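You operate a simulated robot arm through the tools that you are given. There is no shell and no other tool. Be economical: measure what you need, move in short steps, check, and stop when the job is done.

Carry out the task below with a simulated robot arm. There is one attempt and no reset: what you move stays moved.

TASK
Fetch the casting seventy-five and set it on top of the small tile carton. Fetch the middle yellow rail casting and set it on top of the green can. Put the thin yellow rail casting on top of the yellow can. Take the blue ring casting and put it in the dark grey tray. Take the green felt block and leave it on the low shelf of the checking bench. Put one of the pallet ingots from the top of the wall bench on the shelf of the wall bench. Take the pink number block that says "65" from the top of the wall bench and leave it on the ledge of the wire cage. Open the lid of the brown dryer box. Do these in any order. Set down upright: middle yellow rail casting, thin yellow rail casting, pink number block.

It is judged by the outcome, as a careful person would: the job done as asked, and still so three seconds after it is handed in. It fails if anything else is knocked over, pushed out of place, dropped, spilled or broken. Lids that push on must go on centred and level and be pressed home; caps that screw on are set level and turned clockwise until they are tight.

THE ROBOT
A 7-joint arm with a two-finger gripper on a trunk, on a base that drives. Base frame: it is fixed to the floor where the robot stands at the start and does not move with it; the origin is under the middle of the robot, x ahead of it, y to its left, z up. Lengths are in mm, angles in degrees, forces in N, time in s.
With the tool pointing down near the work surface it reaches from about 320 to 760 mm from the robot's upright axis, wherever it stands. Its first joint turns from -166.0 to 166.0 degrees. Places, roughly: blue ring casting (5x5x4 cm) [600, -2900, 800]; casting seventy-five [500, 0, 1000]; dark grey tray (24x15x5 cm) [500, -700, 800]; green can (8x8x11 cm) [-2100, -4500, 1300]; green felt block (5x5x4 cm) [400, -3400, 800]; ledge of the wire cage (22x29 cm) [-2480, -3720, 720]; lid of the brown dryer box [600, -3800, 900]; low shelf of the checking bench [600, -2700, 200]; middle yellow rail casting (4x6x7 cm) [500, -2200, 900]; pallet ingot [-1750, -4500, 750]; pink number block [-1500, -4500, 750]; shelf of the wall bench [-1700, -4600, 400]; small tile carton [-2500, -3750, 750]; thin yellow rail casting (4x6x7 cm) [400, -2200, 900]; yellow can (8x8x11 cm) [-1600, -4600, 1600]. Payload 1.71 kg.
Tool frame: the origin (TCP) lies between the finger pads and is the grasp point; the fingertips stand 20 mm ahead of it; z points along the fingers, y is the line along which they close. Largest opening 96 mm; the body of the gripper starts 113 mm behind the TCP.
Orientation is told as [roll, pitch, yaw] about the base's x, y, z axes, in that order, counted from this pose: with the fingers straight down and closing along the base's y, the tool's x points along the base's -x, its y along +y and its z along -z.

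THE INTERFACE
- The arm moves only by the tool arm_command. Its argument "moves" is a list that holds one entry, the list of rows, each a list of 7 numbers: the turn, a rotation vector about the base's x, y, z in degrees, then the shift along the base's x, y, z in mm, then the gripper command, from -1 (shut) to 1 (fully open), values between in proportion. In form: [[[wx, wy, wz, dx, dy, dz, grip], ...]]. A call has 1 to 8 rows; each row is the pose to reach, as a shift and turn from the pose commanded when the call began. Each row takes 0.2 s and may step no farther than 50 mm and 8.6 degrees from the row before; otherwise, or with a gripper value out of range, the whole call is refused. Where a pose cannot be reached the arm comes as near as it can. A force on the tool above 40 N (or 10 N above the force at the start of the call, whichever is more), or a blocked arm, ends the call early, and 0.2 s more pass. The fingers move at their own pace (about 153 mm/s each) and stop on an object; they squeeze with about 33 N. The grip force told is the motor's: it shows also when the fingers shut on nothing. Time passes only in rows, and 0.2 s behind the last, so rows that repeat a pose let the fingers close. It gives the time, the measured TCP pose, the force on the tool (base axes), the opening and the grip force at its end, in the units of the frame above (readings bear some noise), with the torque about the TCP (base axes, N m) and any sound that the robot's microphone picked up.
- Cameras (640 x 400 px; columns grow to the right, rows downward): "scene" is now at [36.4, 108.6, 1583]; the picture's right is [-0.56, -0.83, 0.01], its down [-0.56, 0.37, -0.74] and it looks along [0.61, -0.42, -0.67] (base axes); focal length 289 px, centre (320, 200). "wrist" rides on the gripper at [66, 14, -145] in the tool frame; the picture's right is [-0.21, 0.98, 0.00], its down [-0.88, -0.18, -0.45] and it looks along [-0.44, -0.09, 0.90] (tool axes); focal length 275 px, centre (320, 200). There is no depth. A picture from a camera that has moved, and an enlarged one, comes with that camera's place and axes in the base frame and with its lens.
- snapshot(camera): a new picture of that camera. No time passes.
- raise_lower(by): slides the trunk up (or, below 0, down) by that many mm; the arm and the scene camera ride with it, the base frame stays. It gives what a move gives, with no picture.
- steer(legs): drives the robot by 1 to 6 legs, each [ahead, turn to the left] in mm and degrees, along the robot's own axes; the way and the turn of a leg run together, so that a leg with both is an arc; at most 1500 mm and 180 degrees a leg. The arm and the cameras ride along, it lands a little off, and it stops where it bumps. It gives what a move gives.
- aim_head(pan, tilt): turns the head with the scene camera to pan (to the left, within 155 degrees either way) and tilt (down, from -29 to 69), counted from straight ahead of the robot. It gives what a move gives.
- close_up(camera, box): a new picture of the part [left, top, right, bottom] of that camera's present view, enlarged. No time passes.
- close_job(): hands the job in; it is judged then, once.

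Work in short steps. Places have to be worked out from the pictures, the camera data and where the tool is seen: move nearer, look again, correct. Check each grasp and each placing, and mend what went wrong. You have 217 turns and 198 pictures in all, those below and enlarged ones among them. Open the gripper and draw the arm clear of the work before you hand the job in, unless the task says otherwise; then end with one line.

The tools are called after "Call:" by a JSON object that holds its "method" and its "body". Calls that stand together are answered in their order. arm_command: Moves the arm, as the interface text tells. Its arguments: {"type":"object","properties":{"moves":{"type":"array","items":{"type":"array","items":{"type":"array","items":{"type":"number"}}}}},"required":["moves"]} The other tools are called the same way: raise_lower (by) slides the trunk up or down; steer (legs) drives the base; aim_head (pan, tilt) turns the head that bears the scene camera; snapshot (camera) takes a picture; close_up (camera, box) takes an enlarged picture of a part of a camera's view; close_job () hands the job in.

At the start:

```text
t: 0.0
ee_pos: [414.1, -150.0, 1198.2]
tcp_rot: [0.0, 0.0, 0.1]
force: [-0.8, 0.5, 0.5]
ft_torque: [0.01, -0.01, -0.01]
opening: 96.2
grip_force: 0.0
trunk travel left (down, up): [-175.0, 211.0]
robot x, y, heading: [2.1, -4.9, -0.0]
head pan, tilt: [-33.9, 41.3]
```

scene: 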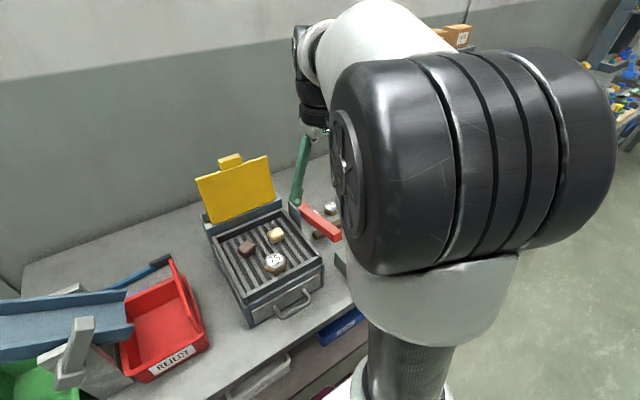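
wrist: 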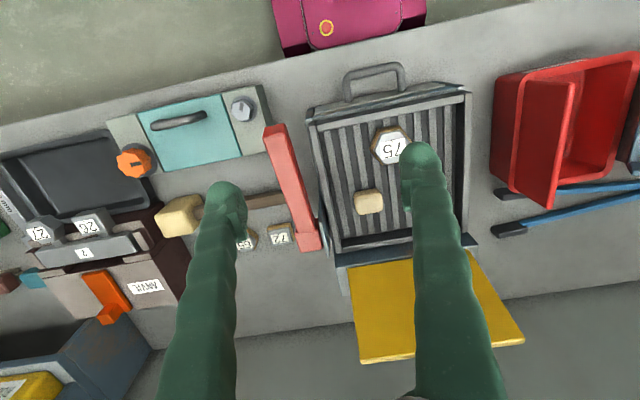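

The "75" hexagon lies in the rack box; triangulated near [477,-57,949]. I take an enlarged look at it before approaching.

Call:
{"method": "close_up", "body": {"camera": "wrist", "box": [290, 60, 490, 260]}}

Call:
{"method": "close_up", "body": {"camera": "scene", "box": [190, 150, 340, 330]}}

```text
2.00 times, centred on (390, 160) of wrist
camera zoom: at [349.6, -134.8, 1344.2], right [0.21, 0.98, 0.0], down [0.88, -0.18, 0.44], along [0.43, -0.09, -0.9], focal length 551 px, centre (180, 280)
```

zoom: 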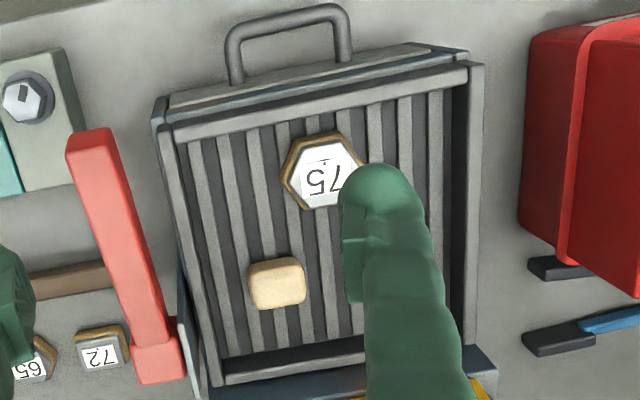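

```text
2.22 times, centred on (265, 240) of scene
camera zoom: at [36.4, 108.6, 1583.0], right [-0.56, -0.83, 0.01], down [-0.56, 0.37, -0.74], along [0.61, -0.42, -0.67], focal length 642 px, centre (442, 111)
```

zoom: 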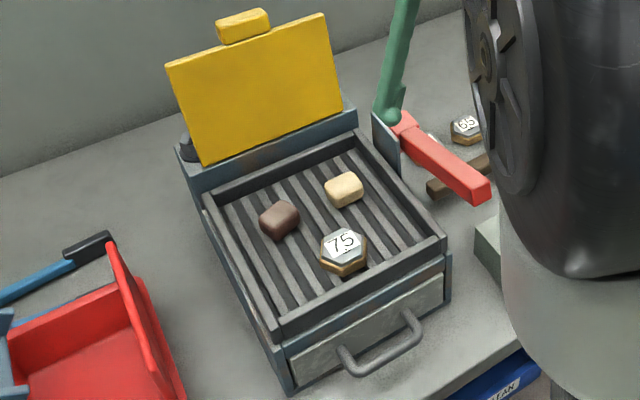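

The hexagon is about 55 mm across flats, with corners along y, so I yaw about 26° to grip flats. I move above it at z≈1050 and look again.

Call:
{"method": "arm_command", "body": {"moves": [[[0, 0, 6.5, 15, 24, -37, 1], [0, 0, 13, 30, 48, -74, 1], [0, 0, 19.5, 45, 72, -111, 1], [0, 0, 26, 61, 98, -148, 1], [0, 0, 26, 61, 98, -148, 1]]]}}

Call:
{"method": "snapshot", "body": {"camera": "wrist"}}

```text
t: 1.2
ee_pos: [456.7, -50.0, 1056.0]
tcp_rot: [0.0, -0.8, 26.1]
force: [-0.2, -0.6, -0.1]
ft_torque: [0.01, -0.04, 0.02]
opening: 95.8
grip_force: 0.0
trunk travel left (down, up): [-175.0, 211.0]
robot x, y, heading: [-0.6, -2.1, -0.1]
head pan, tilt: [-33.9, 41.3]
```

```text
193 pictures are left
camera wrist: at [389.2, -67.0, 1201.5], right [-0.25, 0.97, 0.0], down [0.86, 0.22, 0.46], along [0.44, 0.12, -0.89], focal length 275 px, centre (320, 200)
```

wrist: 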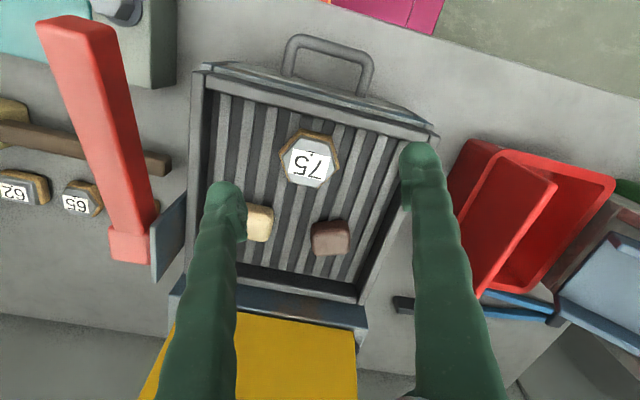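

Label centre re-computed at [475,-53,949]; the arm reads x=457, so I correct and descend to about z 985 to check.

Call:
{"method": "arm_command", "body": {"moves": [[[0, 0, 0, 9, -2, -35, 1], [0, 0, 0, 14, -3, -70, 1], [0, 0, 0, 14, -3, -70, 1]]]}}

Call:
{"method": "snapshot", "body": {"camera": "wrist"}}

```text
t: 2.0
ee_pos: [471.5, -54.8, 985.2]
tcp_rot: [0.1, -0.8, 26.0]
force: [-0.3, -0.2, 0.8]
ft_torque: [-0.04, -0.01, 0.04]
opening: 96.0
grip_force: 0.1
trunk travel left (down, up): [-175.0, 211.0]
robot x, y, heading: [-1.0, 1.1, 0.1]
head pan, tilt: [-33.9, 41.3]
```

```text
192 pictures are left
camera wrist: at [404.5, -70.6, 1130.0], right [-0.24, 0.97, 0.0], down [0.86, 0.22, 0.46], along [0.44, 0.12, -0.89], focal length 275 px, centre (320, 200)
```

wrist: 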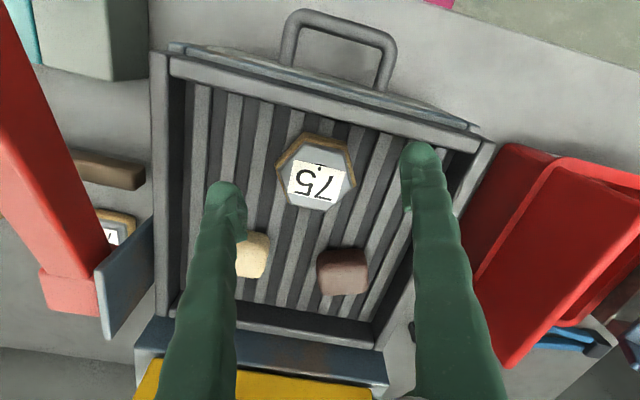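

Centre confirmed at [474,-54]. I lower to z≈944 and close.

Call:
{"method": "arm_command", "body": {"moves": [[[0, 0, 0, 2, 0, -22, 1], [0, 0, 0, 3, 0, -42, 1], [0, 0, 0, 3, 0, -42, 1], [0, 0, 0, 3, 0, -42, -1], [0, 0, 0, 3, 0, -42, -1], [0, 0, 0, 3, 0, -42, -1]]]}}

Call:
{"method": "snapshot", "body": {"camera": "wrist"}}

```text
t: 3.4
ee_pos: [474.6, -54.4, 944.9]
tcp_rot: [0.1, -1.0, 26.1]
force: [0.5, -2.2, 5.8]
ft_torque: [-0.03, -0.01, 0.03]
opening: 47.9
grip_force: 32.8
trunk travel left (down, up): [-175.0, 211.0]
robot x, y, heading: [-1.3, 0.9, 0.0]
head pan, tilt: [-33.9, 41.3]
```

```text
191 pictures are left
camera wrist: at [407.6, -71.0, 1089.1], right [-0.24, 0.97, 0.0], down [0.86, 0.22, 0.46], along [0.44, 0.11, -0.89], focal length 275 px, centre (320, 200)
```

wrist: 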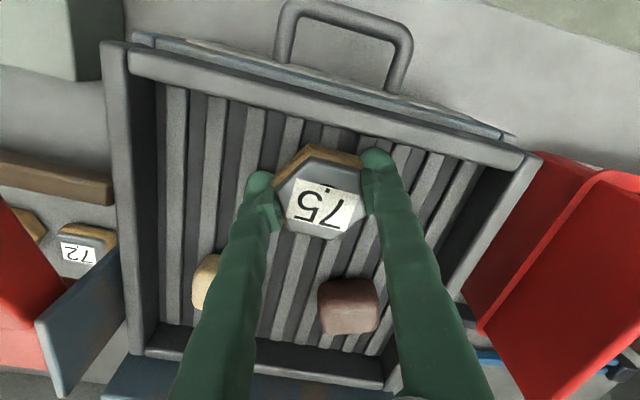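

Gripped at 48 mm. Lift straight up and check.

Call:
{"method": "arm_command", "body": {"moves": [[[0, 0, 0, 0, 0, 30, -1], [0, 0, 0, 0, 0, 75, -1], [0, 0, 0, 0, 0, 120, -1], [0, 0, -6, -20, 0, 160, -1], [0, 0, -13, -50, 0, 195, -1], [0, 0, -20, -90, 0, 220, -1], [0, 0, -26, -130, 0, 220, -1]]]}}

Call:
{"method": "snapshot", "body": {"camera": "wrist"}}

Call:
{"method": "aim_head", "body": {"pan": -110, "tilt": 20}}

Call:
{"method": "snapshot", "body": {"camera": "scene"}}

```text
t: 5.0
ee_pos: [344.0, -53.0, 1165.0]
tcp_rot: [0.0, -0.8, -0.1]
force: [-1.6, 0.5, -1.1]
ft_torque: [-0.01, -0.01, 0.02]
opening: 47.8
grip_force: 33.4
trunk travel left (down, up): [-175.0, 211.0]
robot x, y, heading: [0.4, -1.5, -0.1]
head pan, tilt: [-33.9, 41.3]
```

```text
190 pictures are left
camera wrist: at [276.1, -39.2, 1309.3], right [0.21, 0.98, 0.0], down [0.87, -0.19, 0.46], along [0.45, -0.09, -0.89], focal length 275 px, centre (320, 200)
```

wrist: 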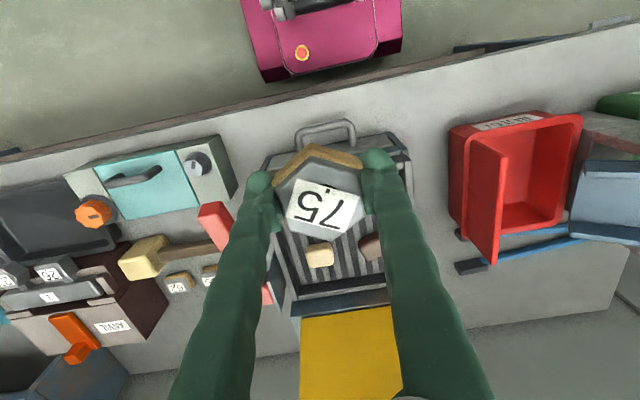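

```text
t: 6.5
ee_pos: [344.7, -53.8, 1163.4]
tcp_rot: [0.1, -0.8, 0.1]
force: [0.0, 0.3, -0.3]
ft_torque: [-0.01, -0.02, 0.0]
opening: 47.8
grip_force: 32.9
trunk travel left (down, up): [-175.0, 211.0]
robot x, y, heading: [1.7, 0.5, -0.1]
head pan, tilt: [-110.0, 20.0]
```

```text
189 pictures are left
camera scene: at [-64.7, 68.0, 1617.9], right [-0.94, 0.34, 0.02], down [0.1, 0.32, -0.94], along [-0.33, -0.88, -0.34], focal length 289 px, centre (320, 200)
```

scene: 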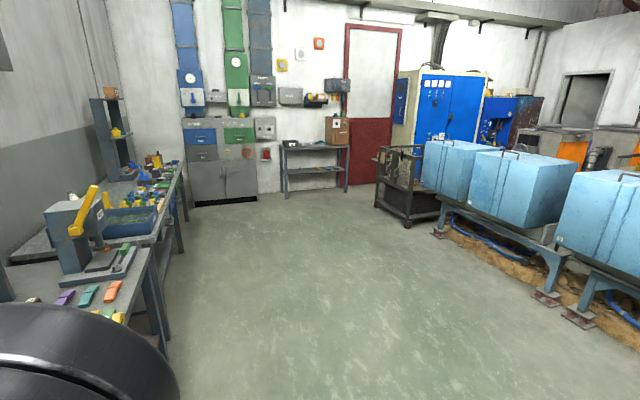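

The floor is clear toward the cage. I back off and drive toward about [-1750,-3100], then look.

Call:
{"method": "steer", "body": {"legs": [[-150, 0], [0, -120], [1500, 0], [1500, 0], [450, 0]]}}

Call:
{"method": "aim_head", "body": {"pan": -35, "tilt": 30}}

Call:
{"method": "snapshot", "body": {"camera": "scene"}}

```text
t: 31.6
ee_pos: [-2072.2, -3301.6, 1166.0]
tcp_rot: [0.0, -0.8, -119.1]
force: [-0.7, 0.3, -2.2]
ft_torque: [0.03, -0.04, 0.0]
opening: 47.7
grip_force: 33.0
trunk travel left (down, up): [-175.0, 211.0]
robot x, y, heading: [-1858.3, -3021.5, -118.9]
head pan, tilt: [-110.0, 20.0]
```

```text
t: 33.0
ee_pos: [-2063.7, -3285.1, 1170.1]
tcp_rot: [0.0, -1.6, -119.1]
force: [-0.6, -0.1, -0.6]
ft_torque: [-0.04, 0.02, -0.03]
opening: 48.0
grip_force: 33.0
trunk travel left (down, up): [-175.0, 211.0]
robot x, y, heading: [-1858.9, -3024.1, -119.1]
head pan, tilt: [-35.0, 30.0]
```

```text
188 pictures are left
camera scene: at [-1787.2, -3109.6, 1600.1], right [-0.44, 0.9, 0.01], down [0.46, 0.23, -0.86], along [-0.77, -0.37, -0.51], focal length 289 px, centre (320, 200)
```

scene: 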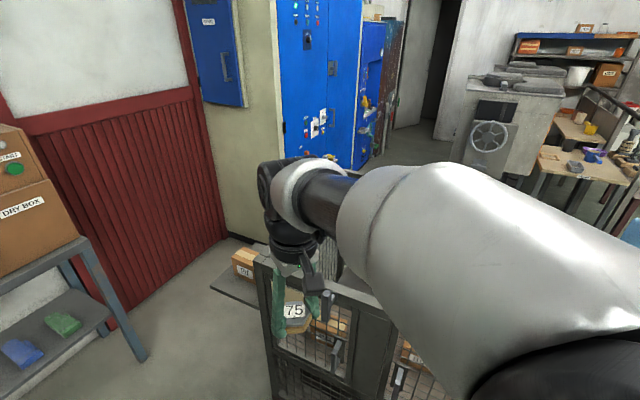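

The carton sits on a ledge sticking out of the cage's −y end. I drive to about [-1870,-3710] and face −x.

Call:
{"method": "steer", "body": {"legs": [[0, 29], [690, 0], [0, -90]]}}

Call:
{"method": "aim_head", "body": {"pan": 0, "tilt": 40}}

Call:
{"method": "snapshot", "body": {"camera": "scene"}}

Call:
{"method": "snapshot", "body": {"camera": "wrist"}}

```text
t: 43.4
ee_pos: [-2186.1, -3663.8, 1169.5]
tcp_rot: [0.0, -1.7, 179.4]
force: [0.2, -0.5, -0.6]
ft_torque: [-0.03, -0.03, -0.01]
opening: 47.9
grip_force: 32.1
trunk travel left (down, up): [-175.0, 211.0]
robot x, y, heading: [-1860.1, -3719.7, 179.3]
head pan, tilt: [-35.0, 30.0]
```

```text
t: 44.4
ee_pos: [-2166.0, -3664.1, 1175.6]
tcp_rot: [-0.1, -2.7, 179.4]
force: [0.5, -0.7, -1.4]
ft_torque: [0.01, 0.04, 0.0]
opening: 47.9
grip_force: 33.1
trunk travel left (down, up): [-175.0, 211.0]
robot x, y, heading: [-1859.0, -3722.9, 179.4]
head pan, tilt: [0.0, 40.0]
```

```text
187 pictures are left
camera scene: at [-1907.3, -3878.8, 1584.8], right [0.01, 1.0, 0.0], down [0.65, -0.01, -0.76], along [-0.76, 0.01, -0.65], focal length 289 px, centre (320, 200)
```

scene: 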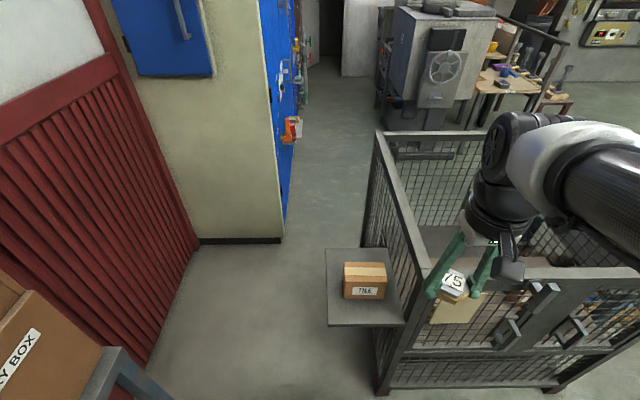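

```text
186 pictures are left
camera wrist: at [-2093.5, -3678.1, 1316.6], right [-0.22, -0.98, 0.01], down [-0.85, 0.2, 0.49], along [-0.48, 0.1, -0.87], focal length 275 px, centre (320, 200)
```

wrist: 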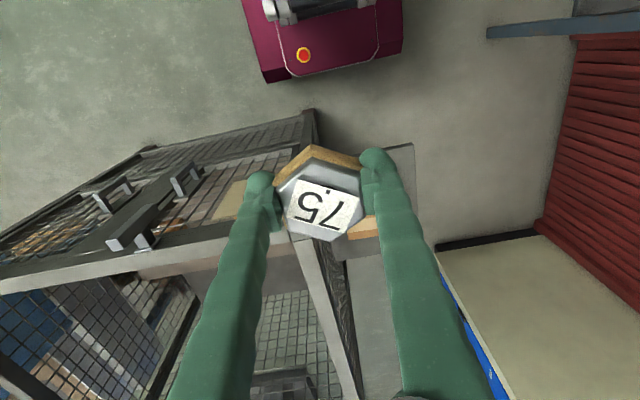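

The carton on the ledge is visible; I zoom in to measure it.

Call:
{"method": "close_up", "body": {"camera": "scene", "box": [310, 225, 420, 335]}}

```text
3.64 times, centred on (365, 280) of scene
camera zoom: at [-1907.3, -3878.8, 1584.8], right [0.01, 1.0, 0.0], down [0.65, -0.01, -0.76], along [-0.76, 0.01, -0.65], focal length 1051 px, centre (156, -91)
```

zoom: 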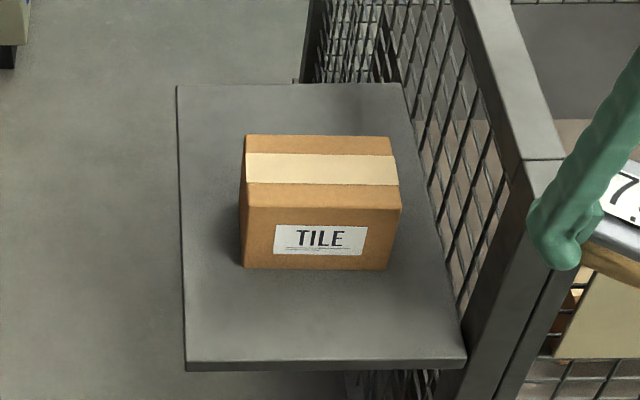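

Carton: top z≈814, centre ≈[-2467,-3728], about 75 × 130 mm. I move the hexagon over it at z≈1090.

Call:
{"method": "arm_command", "body": {"moves": [[[0, 0, 0, -43, -9, -11, -1], [0, 0, 0, -86, -18, -22, -1], [0, 0, 0, -129, -27, -33, -1], [0, 0, 0, -172, -36, -44, -1], [0, 0, 0, -215, -45, -55, -1], [0, 0, 0, -258, -54, -66, -1], [0, 0, 0, -300, -64, -77, -1], [0, 0, 0, -300, -64, -77, -1]]]}}

Call:
{"method": "snapshot", "body": {"camera": "wrist"}}

Call:
{"method": "snapshot", "body": {"camera": "scene"}}

```text
t: 46.2
ee_pos: [-2468.9, -3728.3, 1097.5]
tcp_rot: [0.0, -2.6, 179.2]
force: [0.2, -0.4, 0.0]
ft_torque: [-0.02, 0.02, -0.01]
opening: 48.0
grip_force: 32.7
trunk travel left (down, up): [-175.0, 211.0]
robot x, y, heading: [-1859.3, -3728.4, 179.1]
head pan, tilt: [0.0, 40.0]
```

```text
184 pictures are left
camera wrist: at [-2395.9, -3742.3, 1238.6], right [-0.22, -0.98, 0.01], down [-0.85, 0.2, 0.48], along [-0.47, 0.1, -0.87], focal length 275 px, centre (320, 200)
```

wrist: 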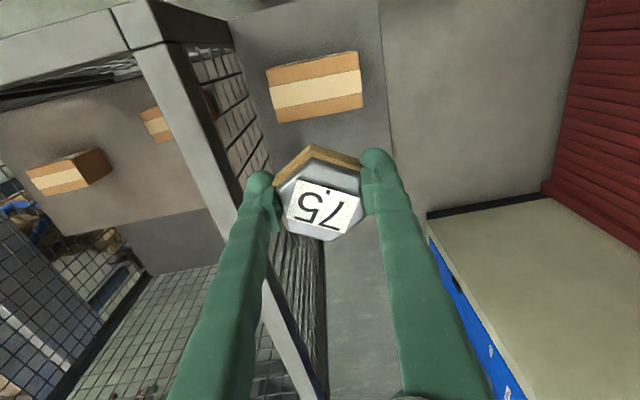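

```text
183 pictures are left
camera scene: at [-1912.2, -3878.8, 1584.7], right [0.01, 1.0, 0.0], down [0.65, -0.01, -0.76], along [-0.76, 0.01, -0.65], focal length 289 px, centre (320, 200)
```

scene: 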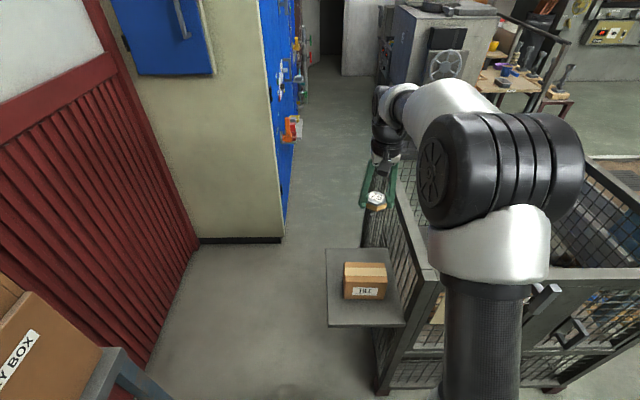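

Wrist view puts the top centre nearer [-2444,-3728]; the two estimates differ by about 15 mm. I straighten the 2.6° tilt, go to x≈-2452 and descend to z≈930 for a better look.

Call:
{"method": "arm_command", "body": {"moves": [[[0, -1.3, 0, 8, 0, -40, -1], [0, -2.6, 0, 17, 0, -80, -1], [0, -2.6, 0, 17, 0, -125, -1], [0, -2.6, 0, 17, 0, -165, -1], [0, -2.6, 0, 17, 0, -165, -1]]]}}

Call:
{"method": "snapshot", "body": {"camera": "wrist"}}

Call:
{"method": "close_up", "body": {"camera": "scene", "box": [310, 200, 440, 330]}}

```text
t: 47.4
ee_pos: [-2451.8, -3727.7, 931.7]
tcp_rot: [0.1, 0.0, 179.3]
force: [-0.2, -0.8, -1.5]
ft_torque: [0.01, -0.02, -0.03]
opening: 47.7
grip_force: 33.4
trunk travel left (down, up): [-175.0, 211.0]
robot x, y, heading: [-1859.8, -3728.4, 179.3]
head pan, tilt: [0.0, 40.0]
```

```text
182 pictures are left
camera wrist: at [-2385.9, -3742.7, 1076.7], right [-0.22, -0.98, 0.0], down [-0.87, 0.2, 0.44], along [-0.43, 0.1, -0.9], focal length 275 px, centre (320, 200)
```

wrist: 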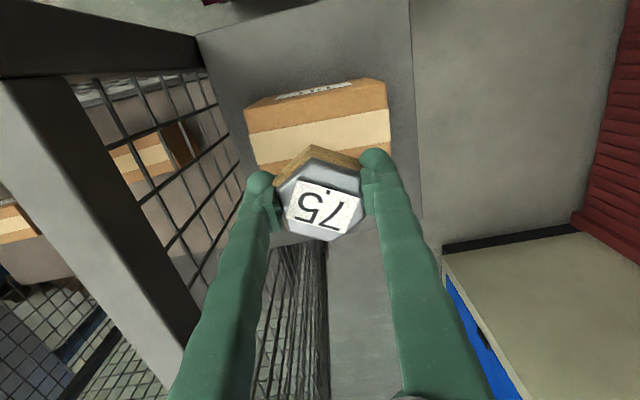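

```text
3.08 times, centred on (375, 265) of scene
camera zoom: at [-1912.8, -3878.7, 1584.7], right [0.01, 1.0, 0.0], down [0.66, -0.01, -0.76], along [-0.76, 0.01, -0.66], focal length 889 px, centre (151, 0)
```

zoom: 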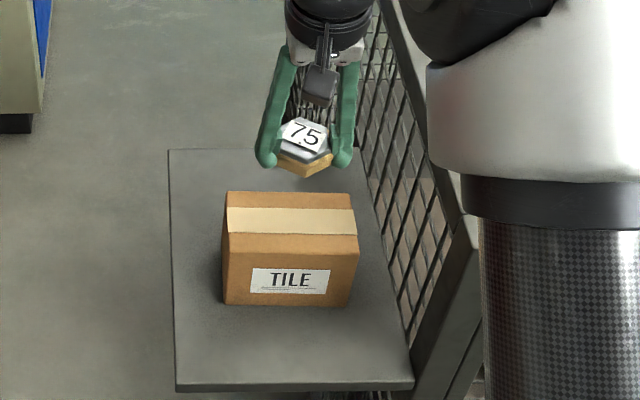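

Carton centre refined to [-2448,-3728]. Descend to about z 842 (just above expected contact).

Call:
{"method": "arm_command", "body": {"moves": [[[0, 0, 0, 2, 0, -35, -1], [0, 0, 0, 4, 0, -70, -1], [0, 0, 0, 4, 0, -88, -1], [0, 0, 0, 4, 0, -88, -1]]]}}

Call:
{"method": "close_up", "body": {"camera": "scene", "box": [310, 200, 440, 330]}}

```text
t: 48.4
ee_pos: [-2447.9, -3727.6, 844.0]
tcp_rot: [0.1, 0.1, 179.4]
force: [0.6, -0.3, -1.0]
ft_torque: [-0.01, 0.03, 0.01]
opening: 47.7
grip_force: 32.8
trunk travel left (down, up): [-175.0, 211.0]
robot x, y, heading: [-1860.4, -3723.5, 179.1]
head pan, tilt: [0.0, 40.0]
```

```text
3.08 times, centred on (375, 265) of scene
camera zoom: at [-1912.9, -3878.7, 1584.7], right [0.01, 1.0, 0.0], down [0.66, -0.01, -0.76], along [-0.76, 0.01, -0.66], focal length 889 px, centre (151, 0)
```

zoom: 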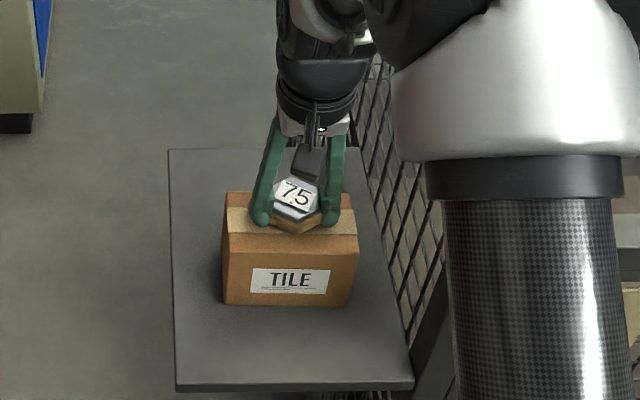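

Nearly there; I lower 4 mm at a time and watch the force.

Call:
{"method": "arm_command", "body": {"moves": [[[0, 0, 0, 0, 0, -4, -1], [0, 0, 0, 0, 0, -8, -1], [0, 0, 0, 0, 0, -10, -1], [0, 0, 0, 0, 0, -10, -1]]]}}

```text
t: 49.3
ee_pos: [-2436.3, -3728.2, 847.1]
tcp_rot: [-0.1, -1.3, 179.3]
force: [0.5, 0.6, 0.5]
ft_torque: [-0.02, 0.04, 0.01]
opening: 47.8
grip_force: 33.0
trunk travel left (down, up): [-175.0, 211.0]
robot x, y, heading: [-1859.3, -3723.4, 179.3]
head pan, tilt: [0.0, 40.0]
stopped in row 4: the force on the tool passed its limit at 41 N (the readings are from after the stop); the commanded pose is now the measured one
```

Contact was hit and the arm rebounded slightly. I look before releasing.

Call:
{"method": "snapshot", "body": {"camera": "wrist"}}

Call:
{"method": "close_up", "body": {"camera": "scene", "box": [310, 200, 440, 330]}}

```text
179 pictures are left
camera wrist: at [-2367.7, -3742.3, 989.8], right [-0.22, -0.98, 0.0], down [-0.86, 0.19, 0.46], along [-0.45, 0.1, -0.89], focal length 275 px, centre (320, 200)
```

wrist: 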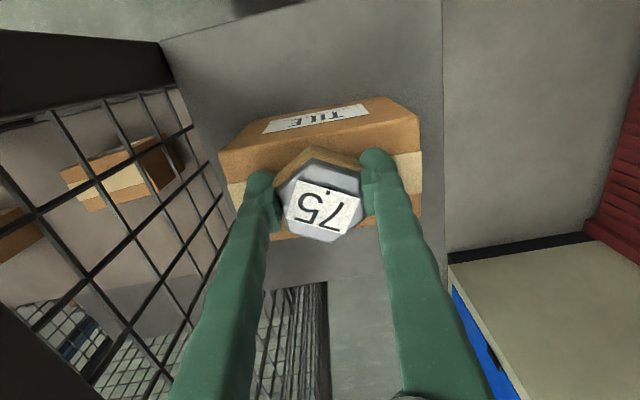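

```text
3.08 times, centred on (375, 265) of scene
camera zoom: at [-1912.1, -3878.7, 1584.3], right [0.01, 1.0, 0.0], down [0.66, -0.01, -0.76], along [-0.76, 0.01, -0.66], focal length 889 px, centre (151, 0)
```

zoom: 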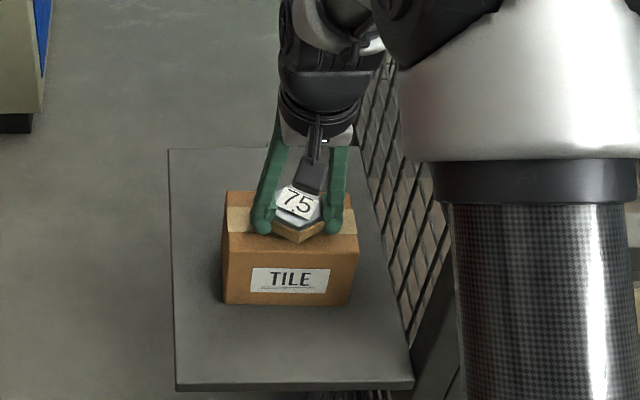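

Carton has not moved. I re-centre at x≈-2450, level the tool, and lower more gently.

Call:
{"method": "arm_command", "body": {"moves": [[[0, -1.3, 0, -14, 0, 2, -1], [0, -1.3, 0, -14, 0, -4, -1], [0, -1.3, 0, -14, 0, -7, -1], [0, -1.3, 0, -14, 0, -7, -1]]]}}

Call:
{"method": "snapshot", "body": {"camera": "wrist"}}

```text
t: 50.3
ee_pos: [-2451.4, -3727.9, 838.2]
tcp_rot: [0.0, 0.0, 179.4]
force: [0.6, 0.8, 5.4]
ft_torque: [0.0, 0.2, 0.02]
opening: 48.0
grip_force: 33.1
trunk travel left (down, up): [-175.0, 211.0]
robot x, y, heading: [-1858.4, -3724.8, 179.4]
head pan, tilt: [0.0, 40.0]
```

```text
177 pictures are left
camera wrist: at [-2386.0, -3742.1, 984.4], right [-0.22, -0.98, 0.0], down [-0.87, 0.2, 0.44], along [-0.43, 0.1, -0.9], focal length 275 px, centre (320, 200)
```

wrist: 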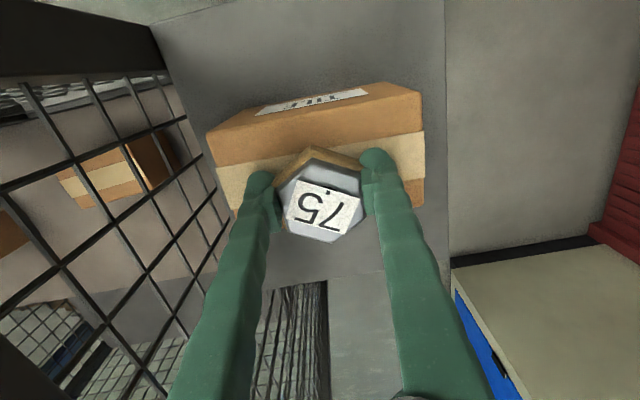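

Contact at 5 N, seated. Release and lift.

Call:
{"method": "arm_command", "body": {"moves": [[[0, 0, 0, 0, 0, 0, 0.3], [0, 0, 0, 0, 0, 0, 0.6], [0, 0, 0, 0, 0, 0, 0.6], [0, 0, 0, 0, 0, 30, 0.6], [0, 0, 0, 0, 0, 80, 1], [0, 0, 0, 0, 0, 130, 1], [0, 0, 0, 30, 0, 170, 1]]]}}

Call:
{"method": "snapshot", "body": {"camera": "wrist"}}

```text
t: 51.9
ee_pos: [-2421.0, -3729.4, 1009.5]
tcp_rot: [0.0, 0.0, 179.2]
force: [-0.3, 0.1, -0.4]
ft_torque: [0.0, 0.04, 0.01]
opening: 96.0
grip_force: 0.1
trunk travel left (down, up): [-175.0, 211.0]
robot x, y, heading: [-1858.3, -3729.7, 179.0]
head pan, tilt: [0.0, 40.0]
```

```text
176 pictures are left
camera wrist: at [-2355.2, -3742.5, 1155.0], right [-0.22, -0.98, 0.0], down [-0.87, 0.2, 0.44], along [-0.43, 0.1, -0.9], focal length 275 px, centre (320, 200)
```

wrist: 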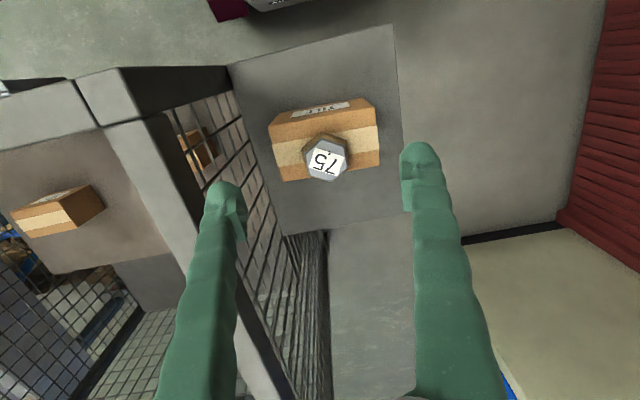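

Casting 75 sits on the carton. Retract the arm, turn to face the wall bench, and look.

Call:
{"method": "arm_command", "body": {"moves": [[[0, 0, 0, 45, 10, 15, 1], [0, 0, 0, 90, 20, 30, 1], [0, 0, 0, 135, 30, 60, 1], [0, 0, 0, 180, 40, 80, 1], [0, 0, 0, 225, 50, 100, 1]]]}}

Call:
{"method": "steer", "body": {"legs": [[0, 90]]}}

Call:
{"method": "aim_head", "body": {"pan": 0, "tilt": 25}}

Call:
{"method": "snapshot", "body": {"camera": "scene"}}

```text
refused: row 3 steps farther than a row can; nothing moved
```

```text
t: 56.8
ee_pos: [-1866.2, -4287.8, 1009.3]
tcp_rot: [0.1, 0.1, -91.7]
force: [0.8, 0.2, -0.8]
ft_torque: [-0.01, 0.0, 0.01]
opening: 96.1
grip_force: 0.1
trunk travel left (down, up): [-175.0, 211.0]
robot x, y, heading: [-1864.2, -3725.5, -91.9]
head pan, tilt: [0.0, 40.0]
```

```text
t: 57.6
ee_pos: [-1866.7, -4272.8, 1016.1]
tcp_rot: [0.1, -0.6, -91.8]
force: [0.1, -0.1, -1.5]
ft_torque: [0.03, 0.01, -0.01]
opening: 96.0
grip_force: 0.0
trunk travel left (down, up): [-175.0, 211.0]
robot x, y, heading: [-1865.1, -3726.2, -91.9]
head pan, tilt: [0.0, 25.0]
```

```text
175 pictures are left
camera scene: at [-1712.4, -3789.5, 1607.7], right [-1.0, 0.03, 0.0], down [0.01, 0.44, -0.9], along [-0.03, -0.9, -0.44], focal length 289 px, centre (320, 200)
```

scene: 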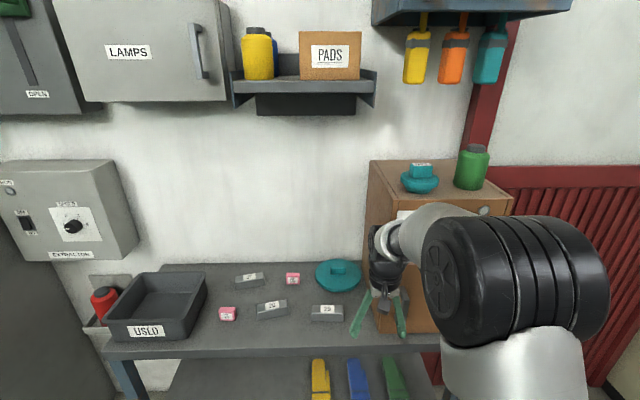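

Bench seen: two pink blocks, three ingots, green can on the brown box, yellow can on the high shelf. Zoom in to read numbers.

Call:
{"method": "close_up", "body": {"camera": "scene", "box": [200, 250, 380, 340]}}

Call:
{"method": "close_up", "body": {"camera": "scene", "box": [220, 0, 540, 220]}}

```text
3.56 times, centred on (290, 295) of scene
camera zoom: at [-1712.4, -3789.5, 1607.7], right [-1.0, 0.03, 0.0], down [0.01, 0.44, -0.9], along [-0.03, -0.9, -0.44], focal length 1027 px, centre (427, -138)
```

zoom: 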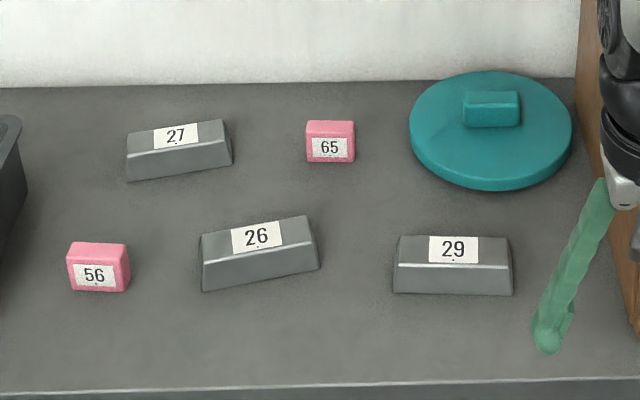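

```text
1.82 times, centred on (380, 110) of scene
camera zoom: at [-1712.4, -3789.5, 1607.7], right [-1.0, 0.03, 0.0], down [0.01, 0.44, -0.9], along [-0.03, -0.9, -0.44], focal length 525 px, centre (211, 364)
```

zoom: 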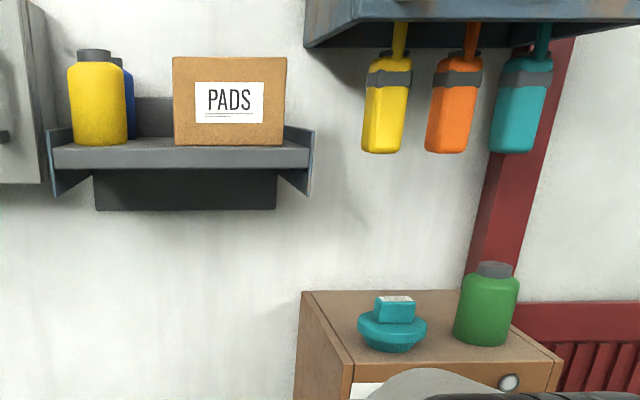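

"65" is the rear pink block at about [-1629,-4748]. I first retract the arm to a compact carry pose.

Call:
{"method": "arm_command", "body": {"moves": [[[0, 0, 0, 0, 35, 25, 1], [0, 0, 0, 0, 70, 50, 1], [0, 0, 0, 0, 105, 75, 1], [0, 0, 0, 0, 140, 100, 1], [0, 0, 0, 0, 175, 125, 1], [0, 0, 0, 0, 205, 150, 1]]]}}

```text
t: 59.0
ee_pos: [-1867.3, -4065.6, 1168.2]
tcp_rot: [-0.1, -0.8, -91.8]
force: [0.8, 0.9, -1.0]
ft_torque: [-0.01, 0.02, 0.03]
opening: 95.9
grip_force: 0.0
trunk travel left (down, up): [-175.0, 211.0]
robot x, y, heading: [-1862.6, -3725.2, -91.7]
head pan, tilt: [0.0, 25.0]
```

Drive to about [-1650,-4100] facing the bench.

Call:
{"method": "steer", "body": {"legs": [[0, 31.5], [430, 0], [0, -29.8]]}}

Call:
{"method": "aim_head", "body": {"pan": 0, "tilt": 45}}

Call:
{"method": "snapshot", "body": {"camera": "scene"}}

Call:
{"method": "snapshot", "body": {"camera": "wrist"}}

```text
t: 65.3
ee_pos: [-1647.4, -4442.5, 1168.0]
tcp_rot: [0.0, -0.9, -90.4]
force: [0.5, 0.2, 0.2]
ft_torque: [-0.01, -0.03, -0.01]
opening: 96.0
grip_force: 0.1
trunk travel left (down, up): [-175.0, 211.0]
robot x, y, heading: [-1645.8, -4101.3, -90.5]
head pan, tilt: [0.0, 25.0]
```

```text
t: 66.1
ee_pos: [-1645.2, -4427.4, 1172.5]
tcp_rot: [0.0, -1.7, -90.6]
force: [0.1, 1.4, 0.3]
ft_torque: [-0.08, 0.02, -0.04]
opening: 96.1
grip_force: 0.0
trunk travel left (down, up): [-175.0, 211.0]
robot x, y, heading: [-1651.0, -4102.4, -90.5]
head pan, tilt: [0.0, 45.0]
```

```text
172 pictures are left
camera scene: at [-1495.3, -4149.2, 1577.5], right [-1.0, 0.01, 0.0], down [0.01, 0.72, -0.7], along [-0.01, -0.7, -0.72], focal length 289 px, centre (320, 200)
```

scene: 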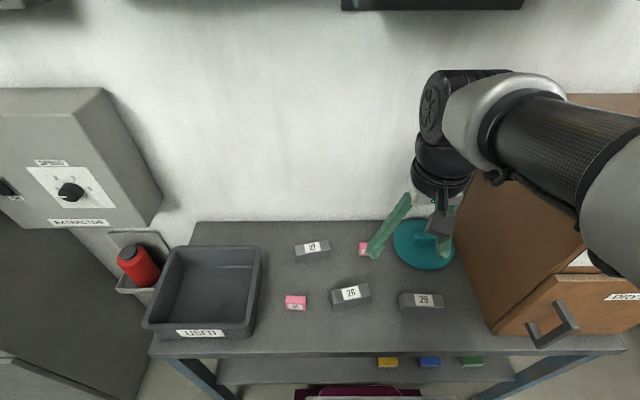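

```text
171 pictures are left
camera wrist: at [-1631.6, -4356.8, 1315.0], right [0.98, -0.22, 0.01], down [-0.19, -0.86, 0.47], along [-0.1, -0.46, -0.88], focal length 275 px, centre (320, 200)
```

wrist: 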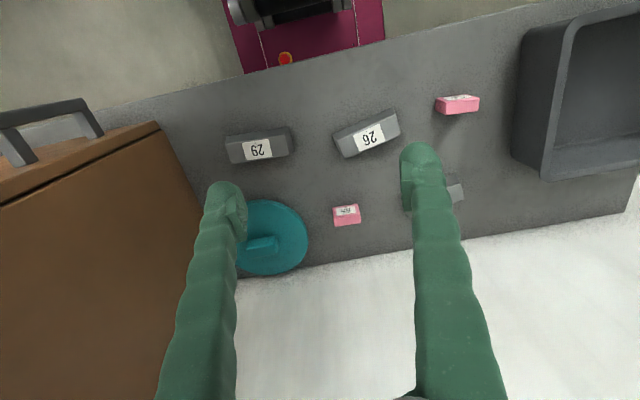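

65 is at about [-1645,-4705,760]. I move over it at z≈925, levelling the tool.

Call:
{"method": "arm_command", "body": {"moves": [[[0.4, 0, 0, 0, -34, -31, 1], [0.8, 0, 0, 0, -68, -62, 1], [1.2, 0, 0, 0, -102, -93, 1], [1.7, 0, 0, 0, -136, -124, 1], [1.7, 0, 0, 0, -170, -155, 1], [1.7, 0, 0, 0, -204, -186, 1], [1.7, 0, 0, 0, -238, -217, 1], [1.7, 0, 0, 0, -272, -248, 1]]]}}

Call:
{"method": "snapshot", "body": {"camera": "wrist"}}

```text
t: 67.9
ee_pos: [-1645.2, -4700.0, 922.1]
tcp_rot: [0.0, 0.1, -90.5]
force: [0.1, 0.9, -1.4]
ft_torque: [0.04, -0.02, 0.0]
opening: 96.2
grip_force: 0.1
trunk travel left (down, up): [-175.0, 211.0]
robot x, y, heading: [-1648.2, -4102.3, -90.5]
head pan, tilt: [0.0, 45.0]
```

```text
170 pictures are left
camera wrist: at [-1631.5, -4634.0, 1067.4], right [0.98, -0.22, 0.0], down [-0.19, -0.88, 0.44], along [-0.1, -0.43, -0.9], focal length 275 px, centre (320, 200)
```

wrist: 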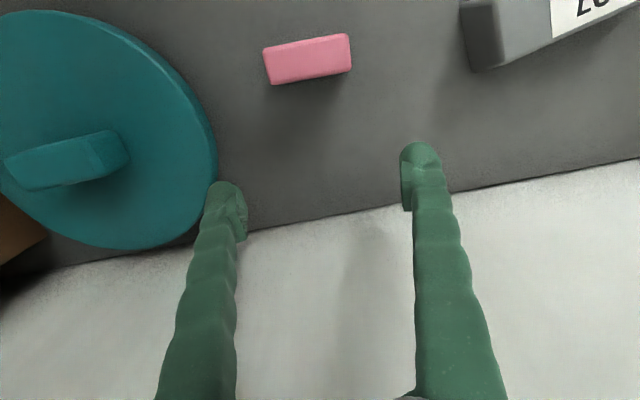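

Triangulating the two views gives the block higher and nearer: about [-1639,-4629], z≈870 (bench top ~850). I raise a bit, shift over it, narrow the opening, and look again.

Call:
{"method": "arm_command", "body": {"moves": [[[0, 0, 0, 2, 15, 30, 0.56], [0, 0, 0, 4, 45, 50, 0.56], [0, 0, 0, 6, 71, 60, 0.56], [0, 0, 0, 6, 71, 60, 0.56]]]}}

Call:
{"method": "snapshot", "body": {"camera": "wrist"}}

```text
t: 68.9
ee_pos: [-1641.4, -4627.2, 984.1]
tcp_rot: [0.0, 0.0, -90.6]
force: [0.0, -1.0, 0.4]
ft_torque: [-0.03, 0.02, -0.01]
opening: 75.1
grip_force: 0.1
trunk travel left (down, up): [-175.0, 211.0]
robot x, y, heading: [-1650.4, -4097.5, -90.8]
head pan, tilt: [0.0, 45.0]
```

```text
169 pictures are left
camera wrist: at [-1626.2, -4561.1, 1128.9], right [0.98, -0.22, 0.0], down [-0.19, -0.88, 0.44], along [-0.1, -0.43, -0.9], focal length 275 px, centre (320, 200)
```

wrist: 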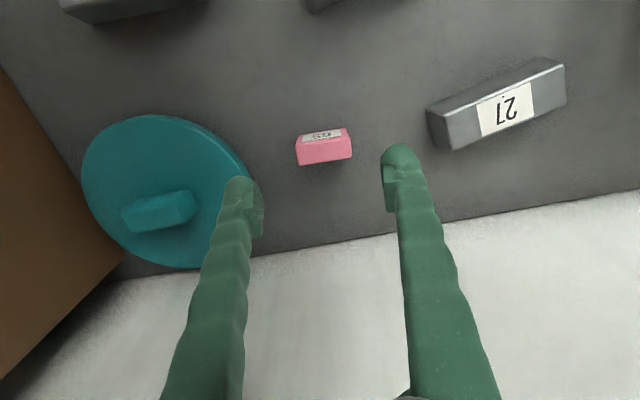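

Block top at z≈883, centre [-1639,-4630]. Descend to TCP z≈875 and check force.

Call:
{"method": "arm_command", "body": {"moves": [[[0, 0, 0, 1, -1, -40, 0.56], [0, 0, 0, 2, -3, -80, 0.56], [0, 0, 0, 2, -3, -109, 0.56], [0, 0, 0, 2, -3, -109, 0.56]]]}}

Call:
{"method": "snapshot", "body": {"camera": "wrist"}}

```text
t: 69.9
ee_pos: [-1637.8, -4630.1, 874.2]
tcp_rot: [0.0, 0.2, -90.5]
force: [-0.2, 0.3, 0.1]
ft_torque: [0.03, -0.02, -0.02]
opening: 74.9
grip_force: 0.1
trunk travel left (down, up): [-175.0, 211.0]
robot x, y, heading: [-1650.5, -4104.9, -90.5]
head pan, tilt: [0.0, 45.0]
```

```text
168 pictures are left
camera wrist: at [-1623.6, -4563.8, 1019.5], right [0.98, -0.22, 0.0], down [-0.19, -0.88, 0.44], along [-0.1, -0.43, -0.9], focal length 275 px, centre (320, 200)
```

wrist: 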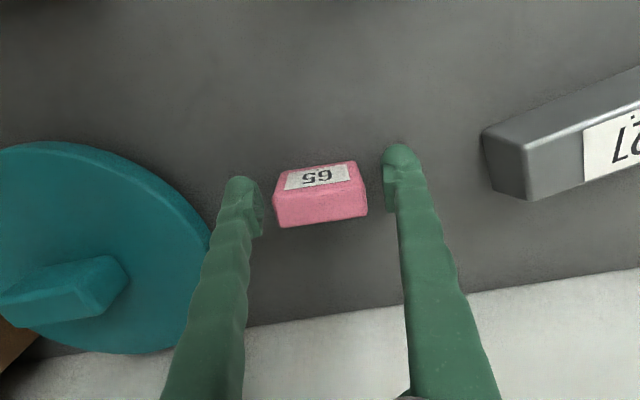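

Block lies between the fingers; close and lift.

Call:
{"method": "arm_command", "body": {"moves": [[[0, 0, 0, 0, 0, 0, -1], [0, 0, 0, 0, 0, 0, -1], [0, 0, 0, 0, 0, 40, -1], [0, 0, 0, 0, 0, 80, -1], [0, 0, 0, 0, 0, 80, -1]]]}}

Call:
{"method": "snapshot", "body": {"camera": "wrist"}}

Call:
{"method": "snapshot", "body": {"camera": "scene"}}

```text
t: 71.1
ee_pos: [-1638.0, -4628.7, 954.6]
tcp_rot: [0.0, 0.1, -90.5]
force: [-0.3, 0.1, -0.8]
ft_torque: [0.0, -0.01, 0.0]
opening: 51.0
grip_force: 32.7
trunk travel left (down, up): [-175.0, 211.0]
robot x, y, heading: [-1655.0, -4101.1, -90.6]
head pan, tilt: [0.0, 45.0]
```

```text
167 pictures are left
camera wrist: at [-1624.0, -4563.6, 1100.6], right [0.98, -0.22, 0.0], down [-0.19, -0.88, 0.44], along [-0.1, -0.43, -0.9], focal length 275 px, centre (320, 200)
```

wrist: 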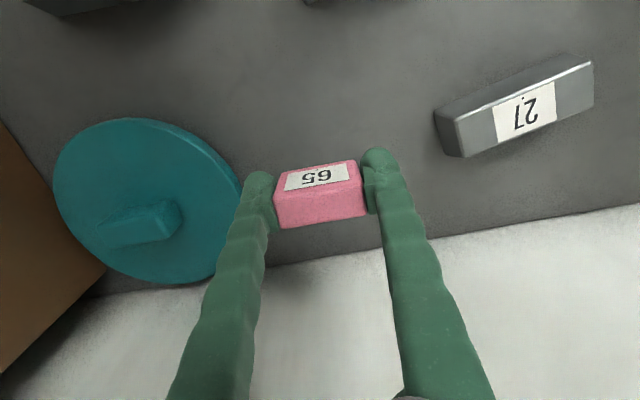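

```text
166 pictures are left
camera scene: at [-1495.2, -4150.4, 1577.4], right [-1.0, 0.01, 0.0], down [0.01, 0.72, -0.69], along [-0.01, -0.69, -0.72], focal length 289 px, centre (320, 200)
```

scene: 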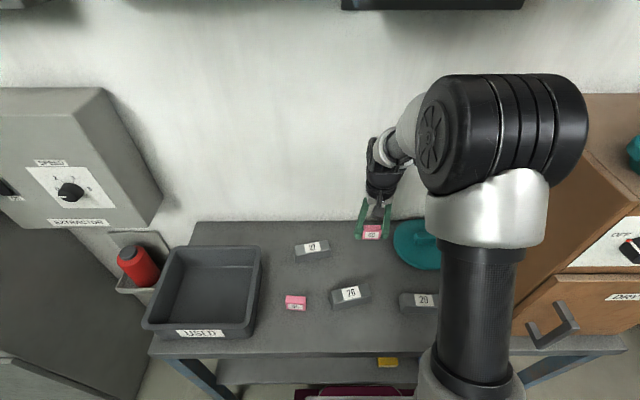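

Pink 65 is held. Retract to carry pose.

Call:
{"method": "arm_command", "body": {"moves": [[[0, 0, 0, 0, 10, 45, -1], [0, 0, 0, 0, 45, 80, -1], [0, 0, 0, 0, 80, 115, -1], [0, 0, 0, 0, 115, 150, -1], [0, 0, 0, 0, 155, 180, -1], [0, 0, 0, 0, 195, 200, -1], [0, 0, 0, 0, 235, 215, -1]]]}}

```text
t: 72.7
ee_pos: [-1636.9, -4391.0, 1170.5]
tcp_rot: [0.0, -0.1, -90.5]
force: [-0.6, 0.5, -0.5]
ft_torque: [-0.05, 0.01, 0.03]
opening: 51.1
grip_force: 32.4
trunk travel left (down, up): [-175.0, 211.0]
robot x, y, heading: [-1650.0, -4098.8, -90.6]
head pan, tilt: [0.0, 45.0]
```

Back away, turn right to face −x, and move to x≈-1860.

Call:
{"method": "steer", "body": {"legs": [[-375, 0], [0, -89.5], [210, 0]]}}

Call:
{"method": "aim_head", "body": {"pan": 0, "tilt": 40}}

Call:
{"method": "close_up", "body": {"camera": "scene", "box": [300, 200, 460, 340]}}

```text
t: 81.1
ee_pos: [-2135.3, -3740.2, 1175.1]
tcp_rot: [-0.1, -0.8, -180.1]
force: [-0.3, 0.9, -0.1]
ft_torque: [0.0, -0.09, 0.02]
opening: 50.2
grip_force: 32.5
trunk travel left (down, up): [-175.0, 211.0]
robot x, y, heading: [-1861.0, -3725.3, -179.6]
head pan, tilt: [0.0, 45.0]
```

```text
t: 81.8
ee_pos: [-2144.3, -3740.2, 1171.2]
tcp_rot: [0.1, -0.2, -179.9]
force: [1.1, -0.5, -0.6]
ft_torque: [0.01, 0.07, 0.01]
opening: 49.9
grip_force: 33.1
trunk travel left (down, up): [-175.0, 211.0]
robot x, y, heading: [-1857.1, -3721.6, -179.7]
head pan, tilt: [0.0, 40.0]
```

```text
2.86 times, centred on (380, 270) of scene
camera zoom: at [-1864.8, -3877.8, 1585.4], right [-0.01, 1.0, 0.0], down [0.64, 0.0, -0.77], along [-0.77, 0.0, -0.64], focal length 826 px, centre (149, 0)
```

zoom: 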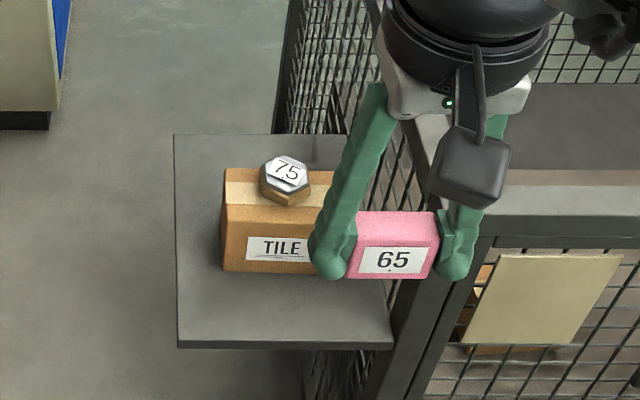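

Front strip of the ledge (x≈-2325…-2410) is free. I move the block above it, z≈900.

Call:
{"method": "arm_command", "body": {"moves": [[[0, 0, 0, -28, 0, -34, -1], [0, 0, 0, -56, 0, -68, -1], [0, 0, 0, -84, 0, -102, -1], [0, 0, 0, -112, 0, -136, -1], [0, 0, 0, -140, 0, -170, -1], [0, 0, 0, -168, 0, -204, -1], [0, 0, 0, -196, 0, -238, -1], [0, 0, 0, -222, 0, -271, -1]]]}}

Call:
{"method": "snapshot", "body": {"camera": "wrist"}}

Call:
{"method": "close_up", "body": {"camera": "scene", "box": [300, 200, 460, 340]}}

```text
t: 83.6
ee_pos: [-2365.8, -3739.3, 901.2]
tcp_rot: [0.0, -0.4, -180.1]
force: [-0.2, 0.2, -0.5]
ft_torque: [0.0, 0.0, 0.01]
opening: 50.0
grip_force: 33.0
trunk travel left (down, up): [-175.0, 211.0]
robot x, y, heading: [-1857.2, -3724.3, -179.7]
head pan, tilt: [0.0, 40.0]
```

```text
164 pictures are left
camera wrist: at [-2299.1, -3753.3, 1045.2], right [-0.21, -0.98, 0.0], down [-0.87, 0.18, 0.45], along [-0.44, 0.09, -0.89], focal length 275 px, centre (320, 200)
```

wrist: 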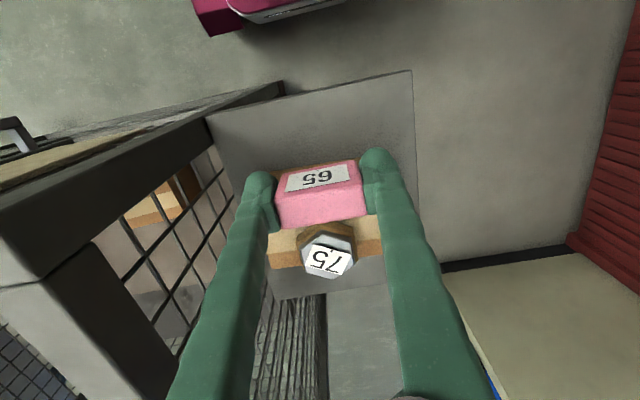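

```text
2.86 times, centred on (380, 270) of scene
camera zoom: at [-1907.6, -3878.0, 1584.6], right [-0.01, 1.0, 0.0], down [0.66, 0.0, -0.75], along [-0.75, 0.0, -0.66], focal length 826 px, centre (149, 0)
```

zoom: 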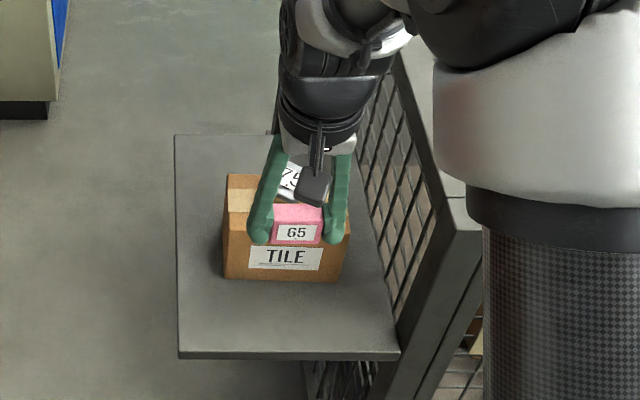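

Ledge front edge at x≈-2328, carton front ≈-2410, so x=-2368 is central. Descend to z≈765.

Call:
{"method": "arm_command", "body": {"moves": [[[0, 0, 0, -1, 0, -45, -1], [0, 0, 0, -2, 0, -90, -1], [0, 0, 0, -3, 0, -120, -1], [0, 0, 0, -3, 0, -136, -1], [0, 0, 0, -3, 0, -136, -1]]]}}

Call:
{"method": "snapshot", "body": {"camera": "wrist"}}

Call:
{"method": "close_up", "body": {"camera": "scene", "box": [300, 200, 460, 340]}}

```text
t: 84.8
ee_pos: [-2366.7, -3739.5, 764.1]
tcp_rot: [0.0, -0.3, -180.0]
force: [-0.5, -0.2, -0.2]
ft_torque: [0.02, 0.02, 0.0]
opening: 50.4
grip_force: 32.7
trunk travel left (down, up): [-175.0, 211.0]
robot x, y, heading: [-1858.1, -3727.4, -179.8]
head pan, tilt: [0.0, 40.0]
```

```text
162 pictures are left
camera wrist: at [-2300.8, -3752.8, 909.1], right [-0.21, -0.98, 0.0], down [-0.87, 0.18, 0.45], along [-0.44, 0.09, -0.89], focal length 275 px, centre (320, 200)
```

wrist: 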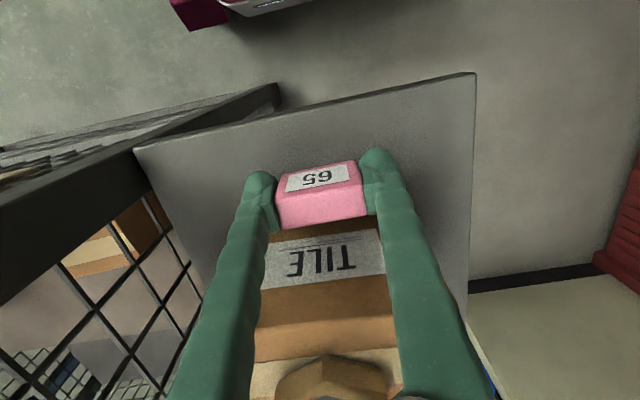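

```text
2.86 times, centred on (380, 270) of scene
camera zoom: at [-1906.5, -3878.0, 1584.7], right [-0.01, 1.0, 0.0], down [0.66, 0.0, -0.76], along [-0.76, 0.0, -0.66], focal length 826 px, centre (149, 0)
```

zoom: 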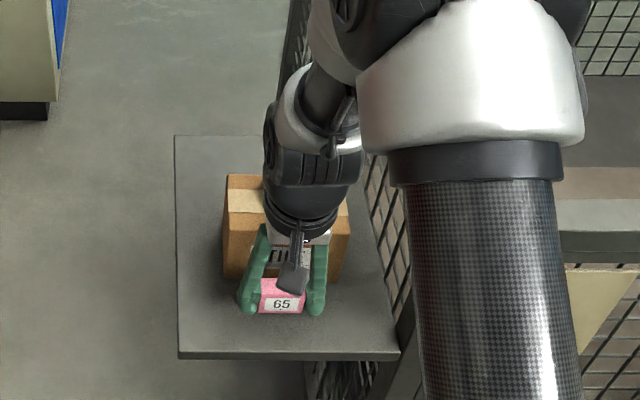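

Clear all round. Lower in small steps to feel contact.

Call:
{"method": "arm_command", "body": {"moves": [[[0, 0, 0, 0, 0, -4, -1], [0, 0, 0, 0, 0, -8, -1], [0, 0, 0, 0, 0, -8, -1]]]}}

```text
t: 85.6
ee_pos: [-2367.8, -3739.5, 756.8]
tcp_rot: [0.0, -0.4, -180.1]
force: [0.3, 0.0, -0.7]
ft_torque: [-0.01, 0.02, -0.01]
opening: 50.1
grip_force: 32.6
trunk travel left (down, up): [-175.0, 211.0]
robot x, y, heading: [-1854.9, -3721.8, -179.5]
head pan, tilt: [0.0, 40.0]
```

Call:
{"method": "arm_command", "body": {"moves": [[[0, 0, 0, 0, 0, -3, -1], [0, 0, 0, 0, 0, -5, -1], [0, 0, 0, 0, 0, -5, -1]]]}}

```text
t: 86.4
ee_pos: [-2367.3, -3740.0, 753.0]
tcp_rot: [0.0, -0.4, -179.9]
force: [-0.4, -0.4, -0.9]
ft_torque: [-0.01, 0.0, -0.02]
opening: 49.8
grip_force: 33.4
trunk travel left (down, up): [-175.0, 211.0]
robot x, y, heading: [-1856.1, -3720.3, -179.5]
head pan, tilt: [0.0, 40.0]
```

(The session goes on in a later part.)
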